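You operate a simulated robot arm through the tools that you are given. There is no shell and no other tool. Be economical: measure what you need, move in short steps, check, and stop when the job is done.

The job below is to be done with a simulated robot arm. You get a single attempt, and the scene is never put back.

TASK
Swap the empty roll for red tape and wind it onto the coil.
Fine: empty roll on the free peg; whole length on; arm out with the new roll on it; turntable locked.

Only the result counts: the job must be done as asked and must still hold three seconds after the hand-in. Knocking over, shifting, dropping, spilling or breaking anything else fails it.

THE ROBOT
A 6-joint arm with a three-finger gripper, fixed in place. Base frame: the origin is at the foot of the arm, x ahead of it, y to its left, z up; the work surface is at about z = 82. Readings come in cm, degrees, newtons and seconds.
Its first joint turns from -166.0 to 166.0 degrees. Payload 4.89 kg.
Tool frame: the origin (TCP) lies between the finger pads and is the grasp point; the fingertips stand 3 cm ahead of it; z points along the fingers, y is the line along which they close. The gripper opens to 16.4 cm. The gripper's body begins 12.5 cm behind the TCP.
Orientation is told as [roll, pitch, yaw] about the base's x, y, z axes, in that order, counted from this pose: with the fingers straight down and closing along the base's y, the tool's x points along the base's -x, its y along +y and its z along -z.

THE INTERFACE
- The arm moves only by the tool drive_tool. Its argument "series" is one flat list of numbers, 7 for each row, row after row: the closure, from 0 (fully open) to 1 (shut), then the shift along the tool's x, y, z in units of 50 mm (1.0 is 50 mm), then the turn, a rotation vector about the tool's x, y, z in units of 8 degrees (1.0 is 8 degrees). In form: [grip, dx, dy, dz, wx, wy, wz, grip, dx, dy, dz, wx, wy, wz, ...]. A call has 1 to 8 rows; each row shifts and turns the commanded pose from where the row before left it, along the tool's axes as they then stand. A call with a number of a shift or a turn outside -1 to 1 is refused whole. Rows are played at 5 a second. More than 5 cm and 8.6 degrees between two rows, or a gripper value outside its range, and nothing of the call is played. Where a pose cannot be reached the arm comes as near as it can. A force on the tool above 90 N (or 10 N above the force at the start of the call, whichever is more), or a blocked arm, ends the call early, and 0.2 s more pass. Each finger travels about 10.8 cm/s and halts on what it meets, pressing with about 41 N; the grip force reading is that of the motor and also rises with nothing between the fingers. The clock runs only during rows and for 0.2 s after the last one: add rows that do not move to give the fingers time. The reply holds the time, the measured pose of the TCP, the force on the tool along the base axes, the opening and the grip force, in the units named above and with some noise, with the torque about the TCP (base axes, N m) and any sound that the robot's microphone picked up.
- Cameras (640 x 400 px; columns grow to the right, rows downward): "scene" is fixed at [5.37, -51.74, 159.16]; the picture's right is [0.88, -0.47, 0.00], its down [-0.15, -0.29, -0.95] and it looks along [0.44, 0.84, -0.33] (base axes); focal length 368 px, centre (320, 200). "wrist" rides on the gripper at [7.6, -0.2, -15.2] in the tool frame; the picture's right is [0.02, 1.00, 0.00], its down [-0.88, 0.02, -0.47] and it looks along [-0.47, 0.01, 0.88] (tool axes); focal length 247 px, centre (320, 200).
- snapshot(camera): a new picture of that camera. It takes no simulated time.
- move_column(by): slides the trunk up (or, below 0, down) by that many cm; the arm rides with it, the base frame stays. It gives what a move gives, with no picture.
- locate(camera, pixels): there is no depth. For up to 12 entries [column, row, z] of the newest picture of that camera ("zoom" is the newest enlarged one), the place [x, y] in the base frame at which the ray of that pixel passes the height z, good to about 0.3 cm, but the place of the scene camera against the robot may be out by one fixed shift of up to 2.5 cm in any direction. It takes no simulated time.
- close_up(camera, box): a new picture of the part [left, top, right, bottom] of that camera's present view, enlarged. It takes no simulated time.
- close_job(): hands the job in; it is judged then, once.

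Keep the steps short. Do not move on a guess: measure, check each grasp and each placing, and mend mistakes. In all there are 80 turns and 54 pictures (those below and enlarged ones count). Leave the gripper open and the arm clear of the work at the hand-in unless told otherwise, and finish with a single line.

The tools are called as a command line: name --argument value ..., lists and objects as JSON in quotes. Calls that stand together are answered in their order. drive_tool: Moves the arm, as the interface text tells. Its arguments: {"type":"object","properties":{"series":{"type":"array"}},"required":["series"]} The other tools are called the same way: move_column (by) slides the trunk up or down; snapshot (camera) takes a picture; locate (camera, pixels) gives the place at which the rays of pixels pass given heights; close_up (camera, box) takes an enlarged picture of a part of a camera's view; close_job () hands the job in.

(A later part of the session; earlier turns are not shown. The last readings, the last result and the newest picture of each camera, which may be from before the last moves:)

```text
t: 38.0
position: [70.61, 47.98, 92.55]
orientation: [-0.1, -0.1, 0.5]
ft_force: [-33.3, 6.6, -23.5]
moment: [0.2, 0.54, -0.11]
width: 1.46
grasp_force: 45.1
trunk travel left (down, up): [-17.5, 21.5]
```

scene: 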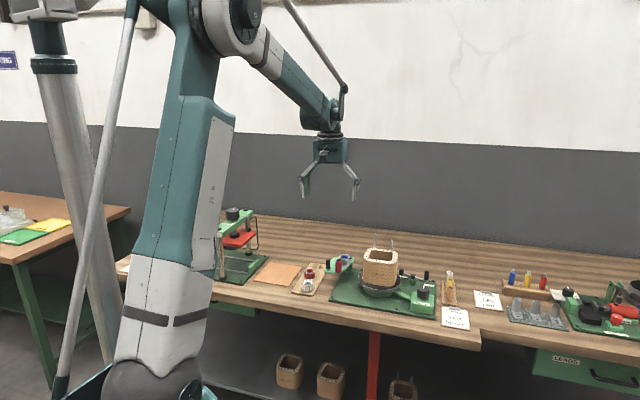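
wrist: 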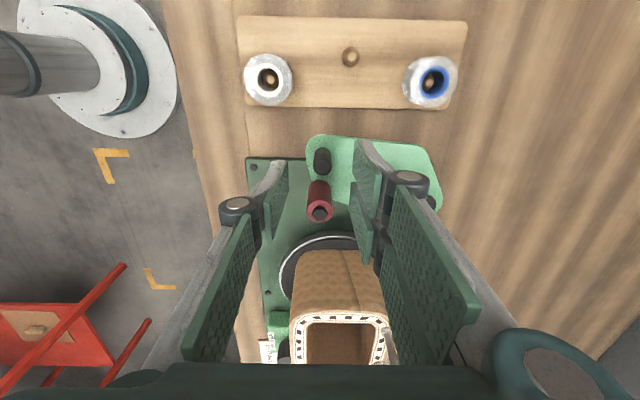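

Release to a 4 cm opening and rise straight up.

drive_tool --series '[0.85, 0, 0, 0, 0, 0, 0, 0.75, 0, 0, 0, 0, 0, 0, 0.75, 0, 0, -0.7, 0, 0, 0, 0.75, 0, 0, -0.9, 0, 0, 0, 0.75, 0, 0, -0.9, 0, 0, 0, 0.75, 0, 0, 0, 0, 0, 0]'

snapshot --camera "wrist"

close_up --camera "scene" --box '[325, 235, 445, 325]'

```text
t: 39.4
position: [70.54, 47.94, 105.36]
orientation: [0.1, 0.0, 0.5]
ft_force: [0.0, 0.3, -0.4]
moment: [0.04, -0.08, 0.0]
width: 4.08
grasp_force: 0.1
trunk travel left (down, up): [-17.5, 21.5]
```

```text
18 pictures are left
```

wrist: 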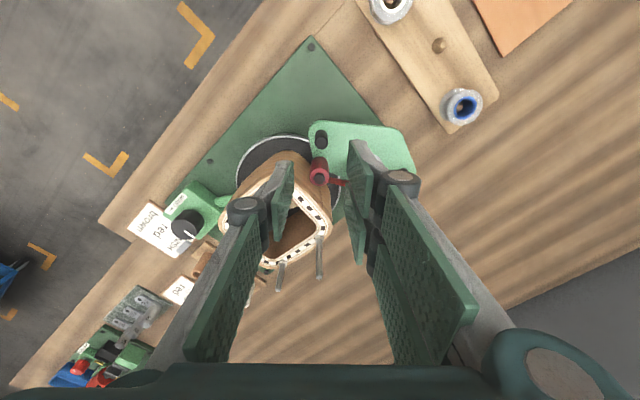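

```text
4.44 times, centred on (385, 280) of scene
```

zoom: 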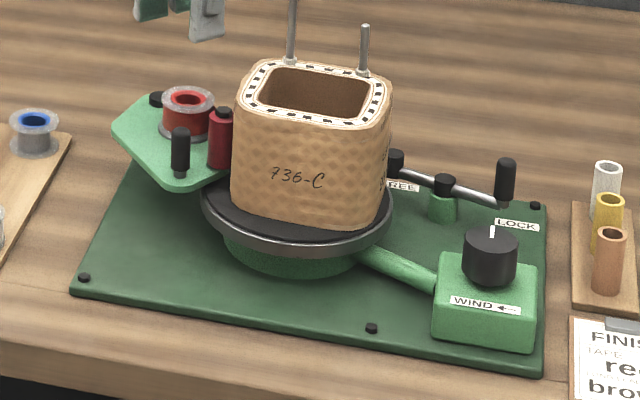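

The arm stays in and the red tape leads onto the coil (red strip at (340,182)). Now up and over to the lock lever and WIND knob for a top view.

drive_tool --series '[0.75, 0, 0, -0.95, 0, 0, 0, 0.75, 0, 0, -0.95, 0, 0, 0, 0.75, -0.5, -0.72, 0, 0, 0, 0, 0.75, -0.5, -0.72, 0, 0, 0, 0, 0.75, -0.5, -0.72, 0, 0, 0, 0, 0.75, -0.5, -0.72, 0, 0, 0, 0, 0.75, -0.5, -0.72, 0, 0, 0, 0, 0.75, 0, 0, 0, 0, 0, -1]'

drive_tool --series '[0.75, 0, 0, 0, 0, 0, -1, 0.75, 0, 0, 0, 0, 0, -1, 0.75, 0, 0, 0, 0, 0, -1, 0.75, 0, 0, 0, 0, 0, -1, 0.75, 0, 0, 0, 0, 0, -0.56, 0.75, 0, 0, 0, 0, 0, 0]'

snapshot --camera "wrist"

```text
t: 41.2
position: [83.09, 29.85, 114.62]
orientation: [0.0, 0.0, 8.5]
ft_force: [0.2, 0.2, -0.6]
moment: [0.08, 0.05, 0.01]
width: 4.1
grasp_force: 0.0
trunk travel left (down, up): [-17.5, 21.5]
```

```text
t: 42.6
position: [83.13, 29.99, 114.61]
orientation: [0.0, -0.1, 45.0]
ft_force: [0.7, 0.1, 0.4]
moment: [-0.02, -0.02, -0.01]
width: 4.13
grasp_force: 0.1
trunk travel left (down, up): [-17.5, 21.5]
```

```text
16 pictures are left
```

wrist: 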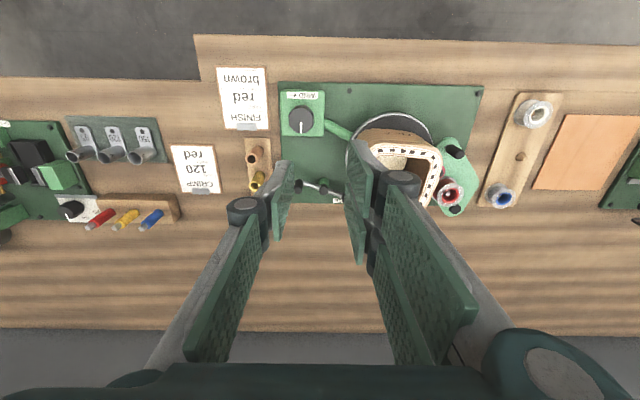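

I'll enlarge the lever/knob area.

close_up --camera "wrist" --box '[260, 80, 400, 215]'

```text
2.96 times, centred on (330, 148) of wrist
```

zoom: 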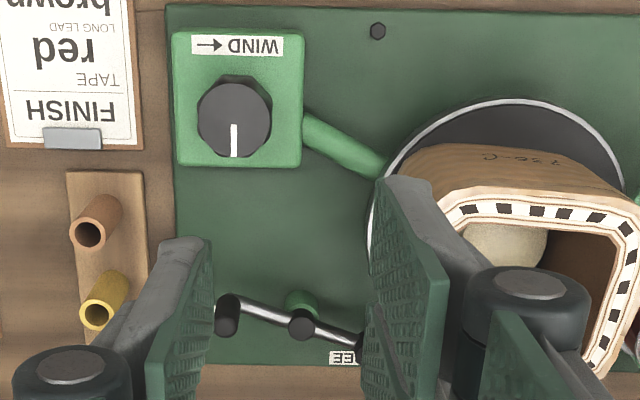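

Handle shows at (228,315), pivot cap at (302,324), WIND knob at (235,118) in the enlargement. Locating these in both cameras.

locate --camera "zoom" --pixels '[[343, 357, 83], [228, 325, 89], [228, 325, 91], [228, 308, 87], [302, 324, 87], [302, 324, 88], [235, 118, 90], [235, 118, 89], [235, 118, 91], [377, 31, 83]]'

locate --camera "scene" --pixels '[[403.7, 277.1, 83], [429.4, 285.6, 83], [412.7, 283.4, 83], [412.7, 275.5, 87], [412.7, 275.5, 88], [427.1, 271, 91], [427.1, 271, 92], [427.1, 271, 90], [423.3, 289.7, 90], [423.3, 289.7, 89], [468.75, 287, 83]]'

```text
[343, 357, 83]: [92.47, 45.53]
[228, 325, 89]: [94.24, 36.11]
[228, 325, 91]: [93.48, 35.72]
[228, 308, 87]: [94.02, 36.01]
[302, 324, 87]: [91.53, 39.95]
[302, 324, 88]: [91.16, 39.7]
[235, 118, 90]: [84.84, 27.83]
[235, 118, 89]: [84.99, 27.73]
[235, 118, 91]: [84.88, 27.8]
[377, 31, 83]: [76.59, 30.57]
```

```text
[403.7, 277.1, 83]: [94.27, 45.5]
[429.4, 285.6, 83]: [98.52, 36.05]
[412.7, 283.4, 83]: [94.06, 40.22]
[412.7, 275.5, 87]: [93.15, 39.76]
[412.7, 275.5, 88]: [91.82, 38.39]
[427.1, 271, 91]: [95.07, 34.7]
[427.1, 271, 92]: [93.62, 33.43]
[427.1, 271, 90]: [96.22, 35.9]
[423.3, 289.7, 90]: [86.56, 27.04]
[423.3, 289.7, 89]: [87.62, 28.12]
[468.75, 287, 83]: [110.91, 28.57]
```

Pivot at about (91.6, 39.4), handle at about (94, 36), FREE label at (92.2, 45.4). The handle lies about 100 cm out, so I'll turn to yaw 21° and tilt the tool outward 24°.

drive_tool --series '[0.75, 0, 0, 0, 0, 0, 1, 0.75, 0, 0, 0, 0, 0, 1, 0.75, 0, 0, 0, 0, 0, 1, 0.75, 0, 0, 0, 0, -1, 0, 0.75, 0, 0, 0, 0, -1, 0, 0.75, 0, 0, 0, 0, -1, 0, 0.75, 0, 0, 0, 0, 0, 0]'

drive_tool --series '[0.75, -0.751, 0.113, 0.335, 0, 0, 0, 0.75, -0.751, 0.113, 0.335, 0, 0, 0, 0.75, -0.751, 0.113, 0.335, 0, 0, 0, 0.75, 0.358, 0, 0.805, 0, 0, 0, 0.75, 0.358, 0, 0.805, 0, 0, 0, 0.75, 0.358, 0, 0.805, 0, 0, 0, 0.75, 0, 0, 0, 0, 0, 0]'

snapshot --camera "wrist"

```text
t: 44.2
position: [83.12, 30.21, 114.57]
orientation: [-0.1, -24.1, 20.9]
ft_force: [-1.2, 0.9, -0.1]
moment: [0.03, -0.06, -0.01]
width: 4.11
grasp_force: 0.1
trunk travel left (down, up): [-17.5, 21.5]
```

```text
t: 45.8
position: [93.95, 36.05, 101.31]
orientation: [0.0, -24.0, 21.0]
ft_force: [-0.2, -0.4, -0.1]
moment: [-0.01, 0.05, -0.01]
width: 4.11
grasp_force: 0.1
trunk travel left (down, up): [-17.5, 21.5]
```

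```text
14 pictures are left
```

wrist: 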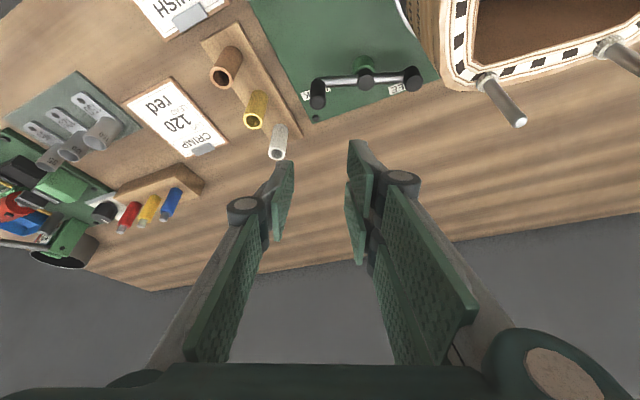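

The reach works. Lever handle top at (317,101), pivot cap (366,80), other end (413,78); locating these.

locate --camera "wrist" --pixels '[[317, 101, 90.5], [318, 85, 86.5], [366, 79, 87.5], [413, 77, 87.5], [413, 66, 86], [308, 94, 83], [397, 88, 83], [364, 64, 83], [500, 87, 97], [520, 123, 103.5]]'

close_up --camera "wrist" --box '[280, 30, 460, 140]'

```text
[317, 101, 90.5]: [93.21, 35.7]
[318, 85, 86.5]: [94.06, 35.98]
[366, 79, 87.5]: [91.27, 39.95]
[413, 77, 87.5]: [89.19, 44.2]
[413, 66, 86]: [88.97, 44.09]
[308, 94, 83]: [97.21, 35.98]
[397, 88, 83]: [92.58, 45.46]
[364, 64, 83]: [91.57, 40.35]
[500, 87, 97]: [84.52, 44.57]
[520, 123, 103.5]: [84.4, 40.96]
```

```text
3.56 times, centred on (370, 85) of wrist
```

zoom: 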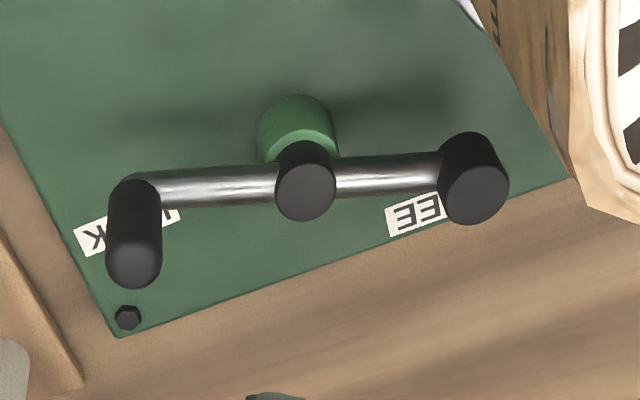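

Handle at (94.0, 36.0), top at about 89.6; pivot (91.4, 40.1). Narrow the fingers to 2.8 cm and descend in the tilted pose so the tips stay just above the bar.

drive_tool --series '[0.83, 0.348, -0.004, 0.67, 0, 0, 0, 0.83, 0.348, -0.004, 0.67, 0, 0, 0, 0.83, 0.2, -0.004, 0.38, 0, 0, 0, 0.83, 0, 0, 0, 0, 0, 0]'

close_up --camera "wrist" --box '[220, 80, 420, 230]'

```text
t: 46.8
position: [93.48, 35.73, 91.81]
orientation: [0.0, -24.1, 20.9]
ft_force: [0.3, 0.4, -0.4]
moment: [-0.02, 0.04, 0.01]
width: 2.78
grasp_force: 0.0
trunk travel left (down, up): [-17.5, 21.5]
```

```text
2.67 times, centred on (320, 155) of wrist
```

zoom: 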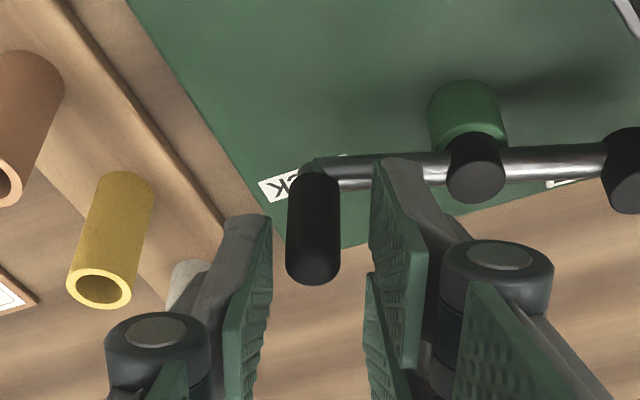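

The handle is between the pads. Checking the white sleeve's distance from the left finger before going further down.

locate --camera "wrist" --pixels '[[278, 128, 83], [277, 155, 88], [277, 155, 87]]'

locate --camera "zoom" --pixels '[[312, 265, 89.5], [318, 175, 86.5], [190, 270, 88]]'

```text
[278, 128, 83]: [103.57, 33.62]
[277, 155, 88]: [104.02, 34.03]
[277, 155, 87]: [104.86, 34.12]
```

```text
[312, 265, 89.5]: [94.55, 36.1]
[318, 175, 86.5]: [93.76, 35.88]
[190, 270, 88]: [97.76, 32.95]
```

The sleeve is 9 cm away. Descend 1.6 cm and grip the handle.

drive_tool --series '[0.83, 0.065, 0, 0.146, 0, 0, 0, 0.83, 0.065, 0, 0.146, 0, 0, 0, 0.87, 0, 0, 0, 0, 0, 0, 0.9, 0, 0, 0, 0, 0, 0, 1, 0, 0, 0, 0, 0, 0, 1, 0, 0, 0, 0, 0, 0]'

```text
t: 48.2
position: [93.54, 35.5, 90.18]
orientation: [-0.1, -24.0, 20.8]
ft_force: [6.7, -17.8, -3.9]
moment: [-0.46, -0.23, 0.0]
width: 1.55
grasp_force: 45.4
trunk travel left (down, up): [-17.5, 21.5]
```

Gripped at 1.55 cm with 19 N sideways. I'll correct 0.6 mm and start turning the lever 10° toward FREE.

drive_tool --series '[1, 0, -0.012, 0, 0, 0, 0, 1, -0.152, 0.048, 0.068, 0, 0, 0, 1, 0, 0, 0, 0, 0, 0]'

```text
t: 49.0
position: [94.32, 36.01, 90.2]
orientation: [-0.1, -23.9, 20.9]
ft_force: [19.9, -26.2, 2.4]
moment: [-0.83, -0.19, -0.18]
width: 1.55
grasp_force: 45.1
trunk travel left (down, up): [-17.5, 21.5]
```

It turns with little resistance; the load is radial (33 N outward). Correct 1.2 mm outward and continue 20°.

drive_tool --series '[1, -0.008, -0.022, 0.003, 0, 0, 0, 1, -0.147, 0.079, 0.065, 0, 0, 0, 1, -0.133, 0.105, 0.059, 0, 0, 0, 1, 0, 0, 0, 0, 0, 0]'

```text
t: 50.0
position: [95.7, 37.36, 90.27]
orientation: [0.0, -24.1, 21.0]
ft_force: [52.6, -39.5, 12.4]
moment: [-1.04, -1.91, 0.03]
width: 1.52
grasp_force: 45.5
trunk travel left (down, up): [-17.5, 21.5]
```

The radial load grew (65 N outward), so the true circle is larger and rotated slightly. I'll correct 2.3 mm outward and use a refit circle for one 10° step.

drive_tool --series '[1, -0.025, -0.037, 0.011, 0, 0, 0, 1, -0.125, 0.119, 0.056, 0, 0, 0, 1, 0, 0, 0, 0, 0, 0]'

```text
t: 50.8
position: [95.94, 37.99, 90.2]
orientation: [0.0, -23.8, 20.9]
ft_force: [24.0, -44.7, 6.4]
moment: [-1.51, 0.87, 1.35]
width: 1.5
grasp_force: 45.2
trunk travel left (down, up): [-17.5, 21.5]
```

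Tangential resistance appeared (32 N). I'll look before pushing further.

close_up --camera "wrist" --box '[230, 80, 430, 230]'

```text
2.67 times, centred on (330, 155) of wrist
```

zoom: 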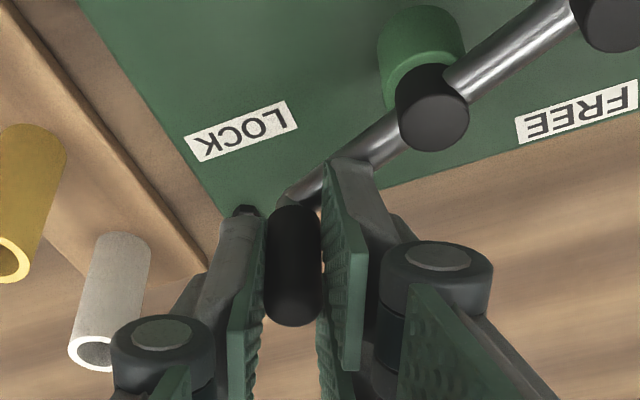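

The lever is about 40° round and the handle is well held. I'll locate pivot and handle in this view to refit the circle.

locate --camera "zoom" --pixels '[[433, 112, 87.5], [420, 60, 85], [295, 300, 89.5], [297, 205, 86.5], [610, 20, 87.5], [578, 112, 83], [240, 130, 83]]'

```text
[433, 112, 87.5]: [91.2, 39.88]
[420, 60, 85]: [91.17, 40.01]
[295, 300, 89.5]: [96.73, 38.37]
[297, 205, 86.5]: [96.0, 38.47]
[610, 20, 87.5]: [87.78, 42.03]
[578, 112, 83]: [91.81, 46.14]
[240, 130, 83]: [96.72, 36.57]
```

Pivot (91.3, 39.95), radius about 5.0, lever angle now about -20°. Another 10° step along that circle, tips raised 2 mm.

drive_tool --series '[1, -0.016, 0, -0.036, 0, 0, 0, 1, -0.094, 0.141, 0.042, 0, 0, 0, 1, 0, 0, 0, 0, 0, 0]'

```text
t: 51.6
position: [96.23, 38.97, 90.35]
orientation: [0.1, -23.9, 20.9]
ft_force: [-13.2, -52.1, -6.4]
moment: [-1.31, 0.59, -0.39]
width: 1.5
grasp_force: 44.7
trunk travel left (down, up): [-17.5, 21.5]
```

Radial load is gone; only tangential drag of about 52 N remains and the lever follows. Next 10° steps.

drive_tool --series '[1, -0.07, 0.157, 0.031, 0, 0, 0, 1, 0, 0, 0, 0, 0, 0]'

```text
t: 52.1
position: [96.52, 39.1, 90.44]
orientation: [-0.3, -23.9, 20.8]
ft_force: [-4.3, -23.4, 7.8]
moment: [-0.58, 0.23, -0.04]
width: 1.55
grasp_force: 45.3
trunk travel left (down, up): [-17.5, 21.5]
stopped in row 2: the force on the tool passed its limit at 92 N (the readings are from after the stop); the commanded pose is now the measured one
```

The force limit stopped the arm. I'll look at what resists.

close_up --camera "wrist" --box '[230, 60, 450, 230]'

close_up --camera "scene" --box '[335, 215, 465, 315]'

```text
2.35 times, centred on (340, 145) of wrist
```

zoom: 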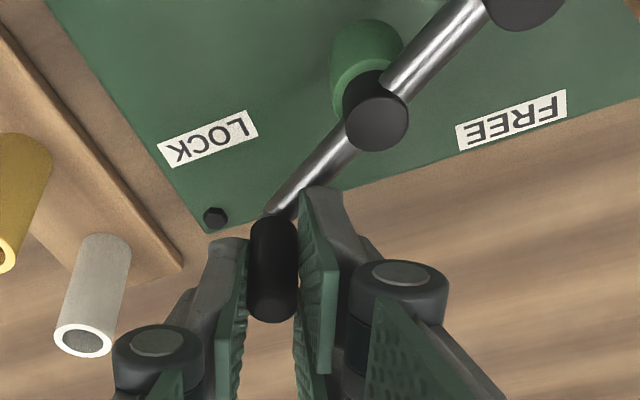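

```text
4.00 times, centred on (400, 265) of scene
```

zoom: 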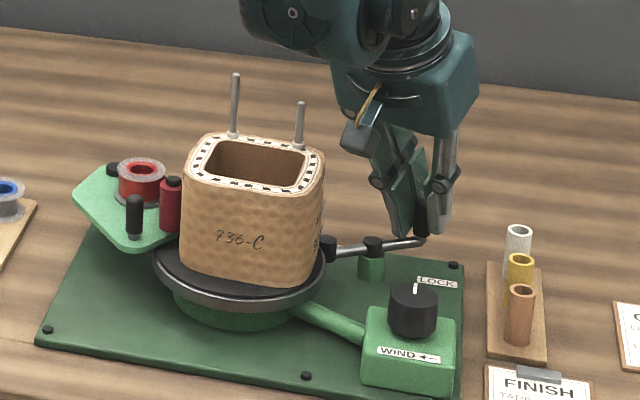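

The lever's far knob appears close to the turntable rim. I'll enlarge that spot.

close_up --camera "scene" --box '[388, 260, 438, 295]'

```text
11.43 times, centred on (413, 278) of scene
```

zoom: 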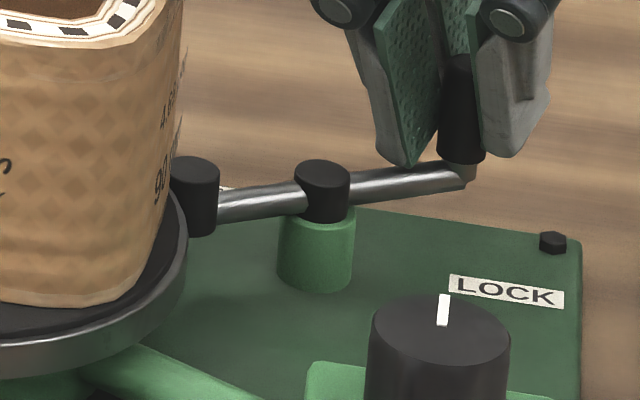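

The knob at the far end of the lever seems to bear on the turntable rim this way, so turning further this way may be the wrong direction. I'll take the handle back along the same path to its start and read forces.

drive_tool --series '[1, 0.137, -0.157, -0.061, 0, 0, 0, 1, 0.209, -0.148, -0.093, 0, 0, 0, 1, 0.228, -0.119, -0.101, 0, 0, 0, 1, 0.173, -0.046, -0.077, 0, 0, 0, 1, 0, 0, 0, 0, 0, 0]'

```text
t: 53.3
position: [93.4, 35.58, 90.43]
orientation: [-0.3, -24.0, 20.9]
ft_force: [5.8, -23.3, -0.6]
moment: [-0.77, -0.52, -0.06]
width: 1.52
grasp_force: 45.1
trunk travel left (down, up): [-17.5, 21.5]
```

Back at the start. Now a 10° test in the other direction.

drive_tool --series '[1, 0.159, -0.03, -0.071, 0, 0, 0, 1, 0, 0, 0, 0, 0, 0]'

```text
t: 53.9
position: [93.0, 35.39, 90.32]
orientation: [-0.2, -23.9, 20.9]
ft_force: [46.7, -6.4, 13.3]
moment: [-0.24, -1.38, -0.18]
width: 1.53
grasp_force: 44.5
trunk travel left (down, up): [-17.5, 21.5]
```

The start is a hard stop this way (47 N), so LOCK is its end and FREE lies counter-clockwise. The stop I met there may simply be the FREE end. I'll go back to it and press gently.

drive_tool --series '[1, -0.159, 0.03, 0.071, 0, 0, 0, 1, -0.173, 0.046, 0.077, 0, 0, 0, 1, -0.228, 0.119, 0.101, 0, 0, 0, 1, -0.209, 0.148, 0.093, 0, 0, 0, 1, -0.1, 0.137, 0.045, 0, 0, 0, 1, 0, 0, 0, 0, 0, 0]'

```text
t: 55.3
position: [96.41, 39.01, 90.41]
orientation: [-0.3, -24.0, 20.8]
ft_force: [-27.2, -45.0, 7.8]
moment: [-1.3, 0.43, -0.29]
width: 1.5
grasp_force: 45.4
trunk travel left (down, up): [-17.5, 21.5]
```

drive_tool --series '[1, -0.01, 0.062, 0.004, 0, 0, 0, 1, 0, 0, 0, 0, 0, 0]'

```text
t: 55.9
position: [96.38, 39.03, 90.37]
orientation: [-0.4, -24.0, 20.6]
ft_force: [-1.9, -69.1, 8.9]
moment: [-1.83, -0.02, -0.42]
width: 1.51
grasp_force: 44.8
trunk travel left (down, up): [-17.5, 21.5]
```

It stops hard at the same place twice, so this is the end of travel. Relax, release, rise and look.

drive_tool --series '[1, 0, -0.05, 0, 0, 0, 0, 0.9, 0, 0, 0, 0, 0, 0, 0.83, 0, 0, 0, 0, 0, 0, 0.83, -0.358, 0, -0.805, 0, 0, 0, 0.83, -0.358, 0, -0.805, 0, 0, 0, 0.83, -0.358, 0, -0.805, 0, 0, 0, 0.83, 0, 0, 0, 0, 0, 0]'

snapshot --camera "wrist"

```text
t: 57.5
position: [96.22, 39.3, 103.71]
orientation: [-0.4, -23.9, 20.8]
ft_force: [-0.3, -0.8, 0.6]
moment: [0.02, -0.05, -0.05]
width: 2.76
grasp_force: 0.2
trunk travel left (down, up): [-17.5, 21.5]
```

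```text
7 pictures are left
```

wrist: 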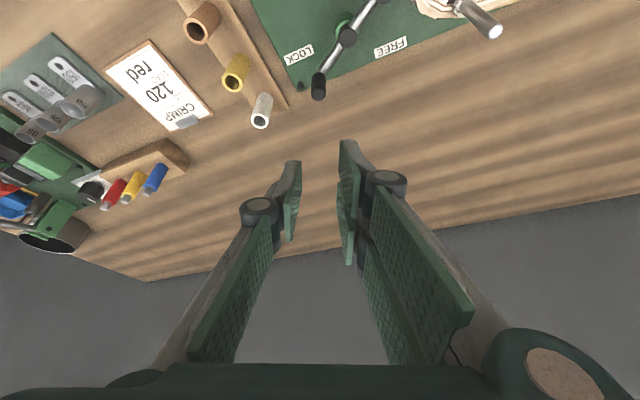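

The lever stayed put. I'll measure its current angle, and the shoe end.

locate --camera "wrist" --pixels '[[318, 95, 89.5], [319, 76, 86.5], [347, 38, 87.5], [343, 20, 83.5], [299, 55, 83], [390, 47, 83], [375, 5, 87]]'

close_up --camera "scene" --box '[365, 250, 455, 315]'

```text
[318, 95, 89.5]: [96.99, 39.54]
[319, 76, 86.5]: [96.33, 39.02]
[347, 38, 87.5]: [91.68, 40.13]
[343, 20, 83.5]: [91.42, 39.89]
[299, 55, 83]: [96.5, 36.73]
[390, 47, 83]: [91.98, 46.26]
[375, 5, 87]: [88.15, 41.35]
```

```text
6.15 times, centred on (410, 282) of scene
```

zoom: 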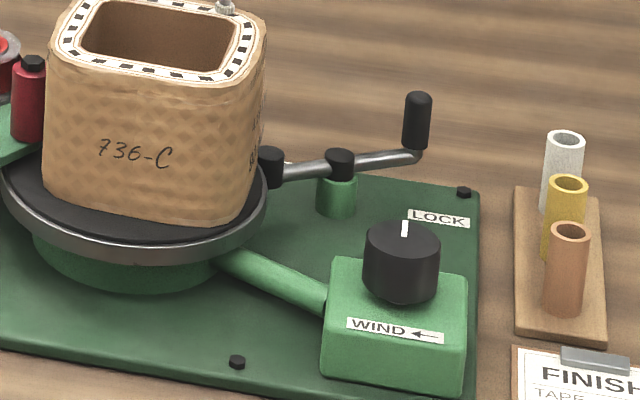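

The lever now points 46° round from LOCK. The best check is whether the turntable winds. I'll go to the WIND knob at (84.85, 27.8), top at about z 90, straightening the tool on the way.

drive_tool --series '[0.6, -0.358, 0, -0.805, 0, 0, 0, 0.6, -0.358, 0, -0.805, 0, 0, 0, 0.6, 0.675, -0.333, -0.3, 0, 0, 0, 0.6, 0.675, -0.333, -0.3, 0, 0, 0, 0.6, 0.675, -0.333, -0.3, 0, 0, 0, 0.6, 0.675, -0.333, -0.3, 0, 0, 0, 0.6, 0, 0, 0, 0, 1, 0, 0.6, 0, 0, 0, 0, 1, 0]'

drive_tool --series '[0.55, 0, 0, 0, 0, 1, 0, 0.55, 0, 0, 0, 0, 0, -1, 0.55, 0, 0, 0, 0, 0, -1, 0.55, 0, 0, 0, 0, 0, -1, 0.55, 0, 0, 0, 0, 0, -1, 0.55, 0, 0, 0, 0, 0, -1, 0.55, 0, 0, 0, 0, 0, -1, 0.55, 0, 0, 0, 0, 0, -1]'

drive_tool --series '[0.55, 0, 0, 0, 0, 0, -1, 0.55, 0, 0, 0, 0, 0, -1, 0.55, 0, 0, 0, 0, 0, -1, 0.55, 0, 0, 0, 0, 0, -1, 0.55, 0, 0, 0, 0, 0, -1, 0.55, 0, 0, 0, 0, 0, -1, 0.55, 0, 0, 0, 0, 0, -1, 0.55, 0, 0, 0, 0, 0, -1]'

```text
t: 59.3
position: [84.68, 27.89, 112.44]
orientation: [-0.3, -8.0, 20.7]
ft_force: [-2.2, 1.2, 1.4]
moment: [0.15, -0.28, 0.0]
width: 6.57
grasp_force: 0.0
trunk travel left (down, up): [-17.5, 21.5]
```

```text
t: 61.1
position: [84.95, 28.06, 112.46]
orientation: [-0.1, 0.3, 76.8]
ft_force: [1.3, 1.3, -0.4]
moment: [0.0, 0.02, -0.02]
width: 7.37
grasp_force: 0.0
trunk travel left (down, up): [-17.5, 21.5]
```

```text
t: 62.9
position: [84.98, 27.88, 112.47]
orientation: [0.2, 0.2, 140.8]
ft_force: [-0.2, 0.1, -0.1]
moment: [-0.01, -0.06, 0.03]
width: 7.41
grasp_force: 0.1
trunk travel left (down, up): [-17.5, 21.5]
```

Yaw 141° reached, leaving a long clockwise stroke. Descend around the knob (opening 7.4 cm) to TCP z 91.

drive_tool --series '[0.55, 0, 0, 0.85, 0, 0, 0, 0.55, 0, 0, 0.85, 0, 0, 0, 0.55, 0, 0, 0.85, 0, 0, 0, 0.55, 0, 0, 0.85, 0, 0, 0, 0.55, 0, 0, 0.6, 0, 0, 0, 0.55, 0, 0, 0.24, 0, 0, 0, 0.55, 0, 0, 0, 0, 0, 0]'

snapshot --camera "wrist"

```text
t: 64.5
position: [84.85, 27.76, 91.12]
orientation: [0.2, 0.3, 140.7]
ft_force: [-0.1, -0.4, -0.8]
moment: [-0.06, 0.03, 0.03]
width: 7.39
grasp_force: 0.0
trunk travel left (down, up): [-17.5, 21.5]
```

```text
5 pictures are left
```

wrist: 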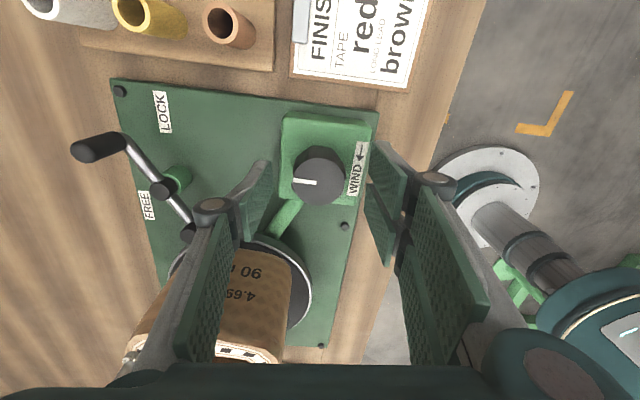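

locate --camera "wrist" --pixels '[[318, 169, 90], [318, 169, 88], [318, 169, 86], [318, 169, 84.5], [343, 169, 86], [293, 169, 86], [343, 169, 88], [293, 169, 88], [188, 235, 86], [165, 187, 87]]'

```text
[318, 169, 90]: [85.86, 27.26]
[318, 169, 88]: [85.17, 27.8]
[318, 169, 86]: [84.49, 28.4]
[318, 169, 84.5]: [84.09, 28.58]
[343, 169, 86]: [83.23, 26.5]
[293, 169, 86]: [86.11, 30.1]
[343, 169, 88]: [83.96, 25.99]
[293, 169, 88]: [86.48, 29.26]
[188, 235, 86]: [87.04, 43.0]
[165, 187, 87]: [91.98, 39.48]
```

The knob's top is lower, at about z 87 (center 84.9, 28.0, diameter about 4.2). Descend 2.7 cm more, carefully, and grip it.

drive_tool --series '[0.55, 0, 0, 0.2, 0, 0, 0, 0.55, 0, 0, 0.2, 0, 0, 0, 0.55, 0, 0, 0.12, 0, 0, 0, 0.68, 0, 0, 0, 0, 0, 0, 0.74, 0, 0, 0, 0, 0, 0, 1, 0, 0, 0, 0, 0, 0, 1, 0, 0, 0, 0, 0, 0]'

```text
t: 65.7
position: [84.91, 27.85, 89.35]
orientation: [-0.1, 0.4, 140.7]
ft_force: [10.7, 6.9, 85.9]
moment: [0.21, 0.92, 0.71]
width: 4.07
grasp_force: 45.0
trunk travel left (down, up): [-17.5, 21.5]
stopped in row 5: the force on the tool passed its limit at 104 N (the readings are from after the stop); the commanded pose is now the measured one
```

The tips reached the box top at z 86.35, and the knob is between the pads (4.07). Open slightly, rise 4 mm and regrip.

drive_tool --series '[0.7, 0, 0, -0.02, 0, 0, 0, 0.7, 0, 0, -0.07, 0, 0, 0, 0.76, 0, 0, 0, 0, 0, 0, 1, 0, 0, 0, 0, 0, 0, 1, 0, 0, 0, 0, 0, 0]'

```text
t: 66.8
position: [84.91, 27.89, 89.5]
orientation: [0.1, 0.4, 140.8]
ft_force: [6.7, 16.5, 34.8]
moment: [0.79, 0.15, 0.15]
width: 3.95
grasp_force: 44.9
trunk travel left (down, up): [-17.5, 21.5]
```

Gripped at 3.95. Ease 1 mm up and test 16° clockwise.

drive_tool --series '[1, 0, 0, -0.02, 0, 0, 0, 1, 0, 0, 0, 0, 0, 1, 1, 0, 0, 0, 0, 0, 1, 1, 0, 0, 0, 0, 0, 0]'

```text
t: 67.8
position: [85.08, 27.83, 89.44]
orientation: [-0.1, 0.5, 124.6]
ft_force: [12.9, 17.2, 17.7]
moment: [0.23, -0.43, -0.34]
width: 3.9
grasp_force: 45.0
trunk travel left (down, up): [-17.5, 21.5]
```

It turns with low torque. Continue 64°, then compare the pointer and tape.

drive_tool --series '[1, 0, -0.012, -0.01, 0, 0, 1, 1, 0, 0, 0, 0, 0, 1, 1, 0, 0, 0, 0, 0, 1, 1, 0, 0, 0, 0, 0, 1, 1, 0, 0, 0, 0, 0, 1, 1, 0, 0, 0, 0, 0, 1, 1, 0, 0, 0, 0, 0, 1, 1, 0, 0, 0, 0, 0, 1]'

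close_up --camera "scene" --box '[325, 235, 445, 325]'

```text
t: 69.7
position: [85.07, 27.7, 89.4]
orientation: [-0.3, 0.2, 60.5]
ft_force: [13.7, -14.8, -2.5]
moment: [-0.58, -0.34, 0.51]
width: 3.91
grasp_force: 44.9
trunk travel left (down, up): [-17.5, 21.5]
```

```text
4.44 times, centred on (385, 280) of scene
```

zoom: 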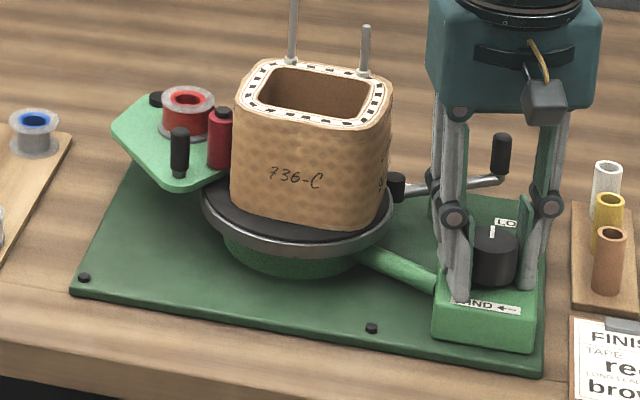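

The pointer hasn't moved: the fingers slipped on a blocked knob. So with the lever here the turntable is held; the far shoe sits against the rim, and the lever travels only between two hard stops. I'll put the lever back to its other stop and test the knob again. First release, rise and return above the handle.

drive_tool --series '[0.55, 0, 0, 0, 0, 0, 0, 0.55, 0, 0, 0, 0, 0, 0, 0.55, 0, 0, -0.92, 0, 0, 0, 0.6, 0, 0, -0.92, 0, 0, 0, 0.6, 0, 0, -0.92, 0, 0, 0, 0.7, 0, 0, -0.92, 0, 0, 0, 0.83, 0, 0, -0.92, 0, 0, 0, 0.83, 0, 0, 0, 0, 0, 1]'

drive_tool --series '[0.83, 0, 0, 0, 0, 0, 1, 0.83, 0, 0, 0, 0, 0, 1, 0.83, 0, 0, 0, 0, 0, 1, 0.83, 0, 0, 0, 0, 0, 0.94, 0.83, 0, 0, 0, 0, -1, 0, 0.83, 0, 0, 0, 0, -1, 0, 0.83, 0, 0, 0, 0, -1, 0]'

drive_tool --series '[0.83, -0.638, 0.327, 0.284, 0, 0, 0, 0.83, -0.638, 0.327, 0.284, 0, 0, 0, 0.83, -0.638, 0.327, 0.284, 0, 0, 0, 0.83, -0.638, 0.327, 0.284, 0, 0, 0, 0.83, 0.31, 0, 0.695, 0, 0, 0, 0.83, 0.31, 0, 0.695, 0, 0, 0, 0.83, 0, 0, 0, 0, 0, 0]'

```text
t: 71.5
position: [85.05, 28.04, 112.48]
orientation: [-0.4, 0.2, 52.6]
ft_force: [0.9, -0.4, -0.7]
moment: [0.06, -0.08, -0.02]
width: 2.79
grasp_force: 0.0
trunk travel left (down, up): [-17.5, 21.5]
```

```text
t: 73.0
position: [84.98, 28.07, 112.37]
orientation: [-0.2, -24.1, 21.3]
ft_force: [1.5, 0.0, -1.3]
moment: [-0.04, 0.06, -0.01]
width: 2.81
grasp_force: 0.1
trunk travel left (down, up): [-17.5, 21.5]
```

```text
t: 74.7
position: [95.51, 39.02, 104.7]
orientation: [-0.5, -23.9, 21.3]
ft_force: [-0.8, 0.7, -0.8]
moment: [-0.07, 0.05, -0.02]
width: 2.79
grasp_force: 0.2
trunk travel left (down, up): [-17.5, 21.5]
5 turns are left
```

Only a few turns remain, so I batch: regrip the handle, turn it back to its stop, release, go to the knob, grip it and make two 192° clockwise strokes, then take one picture.

drive_tool --series '[0.83, 0.289, -0.0145, 0.666, 0, 0, 0, 0.83, 0.289, -0.0145, 0.666, 0, 0, 0, 0.83, 0.289, -0.0145, 0.666, 0, 0, 0, 0.83, 0.289, -0.0145, 0.666, 0, 0, 0, 0.83, 0, 0, 0, 0, 0, 0, 0.9, 0, 0, 0, 0, 0, 0, 1, 0, 0, 0, 0, 0, 0, 1, 0, 0, 0, 0, 0, 0]'

drive_tool --series '[1, 0.153, -0.202, -0.068, 0, 0, 0, 1, 0.207, -0.161, -0.092, 0, 0, 0, 1, 0.226, -0.085, -0.1, 0, 0, 0, 1, 0.03, -0.008, -0.013, 0, 0, 0, 1, 0, 0, 0, 0, 0, 0]'

drive_tool --series '[0.9, 0, 0, 0, 0, 0, 0, 0.83, 0, 0, 0, 0, 0, 0, 0.83, 0, 0, 0, 0, 0, 0]'

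drive_tool --series '[0.83, -0.358, 0, -0.805, 0, 0, 0, 0.83, -0.358, 0, -0.805, 0, 0, 0, 0.83, -0.358, 0, -0.805, 0, 0, 0, 0.83, -0.358, 0, -0.805, 0, 0, 0, 0.83, -0.358, 0, -0.805, 0, 0, 0, 0.7, 0.645, -0.265, -0.287, 0, 0, 0, 0.6, 0.645, -0.265, -0.287, 0, 0, 0, 0.55, 0.645, -0.265, -0.287, 0, 0, 0]'

drive_tool --series '[0.55, 0, 0, 0, 0, 1, 0, 0.55, 0, 0, 0, 0, 1, 0, 0.55, 0, 0, 0, 0, 1, 0, 0.55, 0, 0, 0, 0, 0, -1, 0.55, 0, 0, 0, 0, 0, -1, 0.55, 0, 0, 0, 0, 0, -1, 0.55, 0, 0, 0, 0, 0, -1, 0.55, 0, 0, 0, 0, 0, -1]'

drive_tool --series '[0.55, 0, 0, 0, 0, 0, -1, 0.55, 0, 0, 0, 0, 0, -1, 0.55, 0, 0, 0, 0, 0, -1, 0.55, 0, 0, 0, 0, 0, -1, 0.55, 0, 0, 0, 0, 0, -1, 0.55, 0, 0, 0, 0, 0, -1, 0.55, 0, 0, 0, 0, 0, -1, 0.55, 0, 0, 0, 0, 0, -1]'

drive_tool --series '[0.55, 0, 0, 0.85, 0, 0, -1, 0.55, 0, 0, 0.85, 0, 0, -1, 0.55, 0, 0, 0.85, 0, 0, 0, 0.55, 0, 0, 0.85, 0, 0, 0, 0.55, 0, 0, 0.7, 0, 0, 0, 0.55, 0, 0, 0.34, 0, 0, 0, 0.55, 0, 0, 0, 0, 0, 0]'

drive_tool --series '[0.68, 0, 0, 0, 0, 0, 0, 0.74, 0, 0, 0, 0, 0, 0, 1, 0, 0, 0, 0, 0, 0, 1, 0, 0, 0, 0, 0, 0]'

drive_tool --series '[1, 0, 0, 0, 0, 0, 1, 1, 0, 0, 0, 0, 0, 1, 1, 0, 0, 0, 0, 0, 1, 1, 0, 0, 0, 0, 0, 1, 1, 0, 0, 0, 0, 0, 1, 1, 0, 0, 0, 0, 0, 1, 1, 0, 0, 0, 0, 0, 1, 1, 0, 0, 0, 0, 0, 1]'

drive_tool --series '[1, 0, 0, 0, 0, 0, 1, 1, 0, 0, 0, 0, 0, 1, 1, 0, 0, 0, 0, 0, 1, 1, 0, 0, 0, 0, 0, 1, 1, 0, 0, 0, 0, 0, 1, 1, 0, 0, 0, 0, 0, 1, 1, 0, 0, 0, 0, 0, 1, 1, 0, 0, 0, 0, 0, 1]'

drive_tool --series '[1, 0, 0, 0, 0, 0, 1, 1, 0, 0, 0, 0, 0, 1, 1, 0, 0, 0, 0, 0, 1, 1, 0, 0, 0, 0, 0, 1, 1, 0, 0, 0, 0, 0, 1, 1, 0, 0, 0, 0, 0, 1, 1, 0, 0, 0, 0, 0, 1, 1, 0, 0, 0, 0, 0, 1]'

close_up --camera "scene" --box '[325, 235, 445, 325]'

```text
t: 76.5
position: [96.09, 38.73, 90.35]
orientation: [-0.5, -24.1, 21.3]
ft_force: [-0.8, -0.4, -3.4]
moment: [0.09, -0.23, 0.03]
width: 1.52
grasp_force: 45.1
trunk travel left (down, up): [-17.5, 21.5]
```

```text
t: 77.7
position: [93.64, 35.64, 90.37]
orientation: [-0.4, -24.0, 21.3]
ft_force: [-6.0, 14.9, 8.9]
moment: [0.1, -0.21, -0.02]
width: 1.51
grasp_force: 44.7
trunk travel left (down, up): [-17.5, 21.5]
```

```text
t: 78.5
position: [93.63, 35.48, 90.31]
orientation: [-0.4, -24.1, 21.2]
ft_force: [-0.2, -0.1, 0.9]
moment: [0.0, 0.01, 0.01]
width: 2.76
grasp_force: 0.1
trunk travel left (down, up): [-17.5, 21.5]
```

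```text
t: 80.2
position: [85.03, 28.22, 112.31]
orientation: [-0.3, -24.0, 21.2]
ft_force: [1.2, 0.9, -1.3]
moment: [-0.1, 0.12, 0.01]
width: 7.4
grasp_force: 0.1
trunk travel left (down, up): [-17.5, 21.5]
```

```text
t: 82.0
position: [85.26, 28.12, 112.37]
orientation: [-0.1, 0.2, 61.2]
ft_force: [-1.0, 0.3, 0.1]
moment: [-0.01, -0.03, 0.01]
width: 7.39
grasp_force: 0.0
trunk travel left (down, up): [-17.5, 21.5]
```

```text
t: 83.8
position: [85.23, 28.09, 112.19]
orientation: [0.1, 0.3, 125.3]
ft_force: [1.0, -0.6, -0.1]
moment: [0.0, 0.02, 0.0]
width: 7.42
grasp_force: 0.2
trunk travel left (down, up): [-17.5, 21.5]
```

```text
t: 85.5
position: [85.08, 27.88, 90.04]
orientation: [0.2, 0.3, 141.2]
ft_force: [-0.8, 1.0, -0.6]
moment: [0.01, 0.01, 0.0]
width: 7.38
grasp_force: 0.0
trunk travel left (down, up): [-17.5, 21.5]
```

```text
t: 86.5
position: [84.96, 27.89, 90.05]
orientation: [0.2, 0.3, 141.0]
ft_force: [-20.4, -18.8, -11.5]
moment: [-0.64, 0.61, -0.07]
width: 3.94
grasp_force: 45.5
trunk travel left (down, up): [-17.5, 21.5]
```

```text
t: 88.2
position: [85.09, 27.9, 90.14]
orientation: [-0.1, 0.3, 77.0]
ft_force: [-39.3, -49.5, -30.0]
moment: [-1.36, 0.6, 0.14]
width: 3.99
grasp_force: 44.9
trunk travel left (down, up): [-17.5, 21.5]
```

```text
t: 90.0
position: [85.31, 27.79, 90.15]
orientation: [-0.3, -0.1, 13.0]
ft_force: [43.5, -14.9, 19.4]
moment: [-0.51, -1.24, 0.17]
width: 3.99
grasp_force: 45.3
trunk travel left (down, up): [-17.5, 21.5]
```

```text
t: 91.8
position: [85.18, 27.76, 90.06]
orientation: [-0.2, -0.2, -51.1]
ft_force: [-13.5, -49.0, -11.2]
moment: [-1.28, 0.19, 0.06]
width: 3.92
grasp_force: 44.9
trunk travel left (down, up): [-17.5, 21.5]
```

```text
4.44 times, centred on (385, 280) of scene
4 turns are left
```

zoom: 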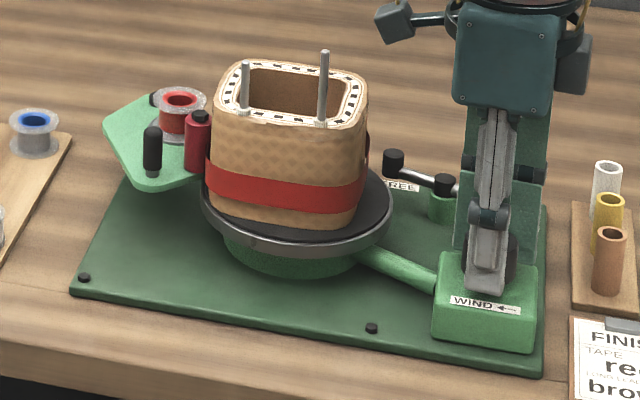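

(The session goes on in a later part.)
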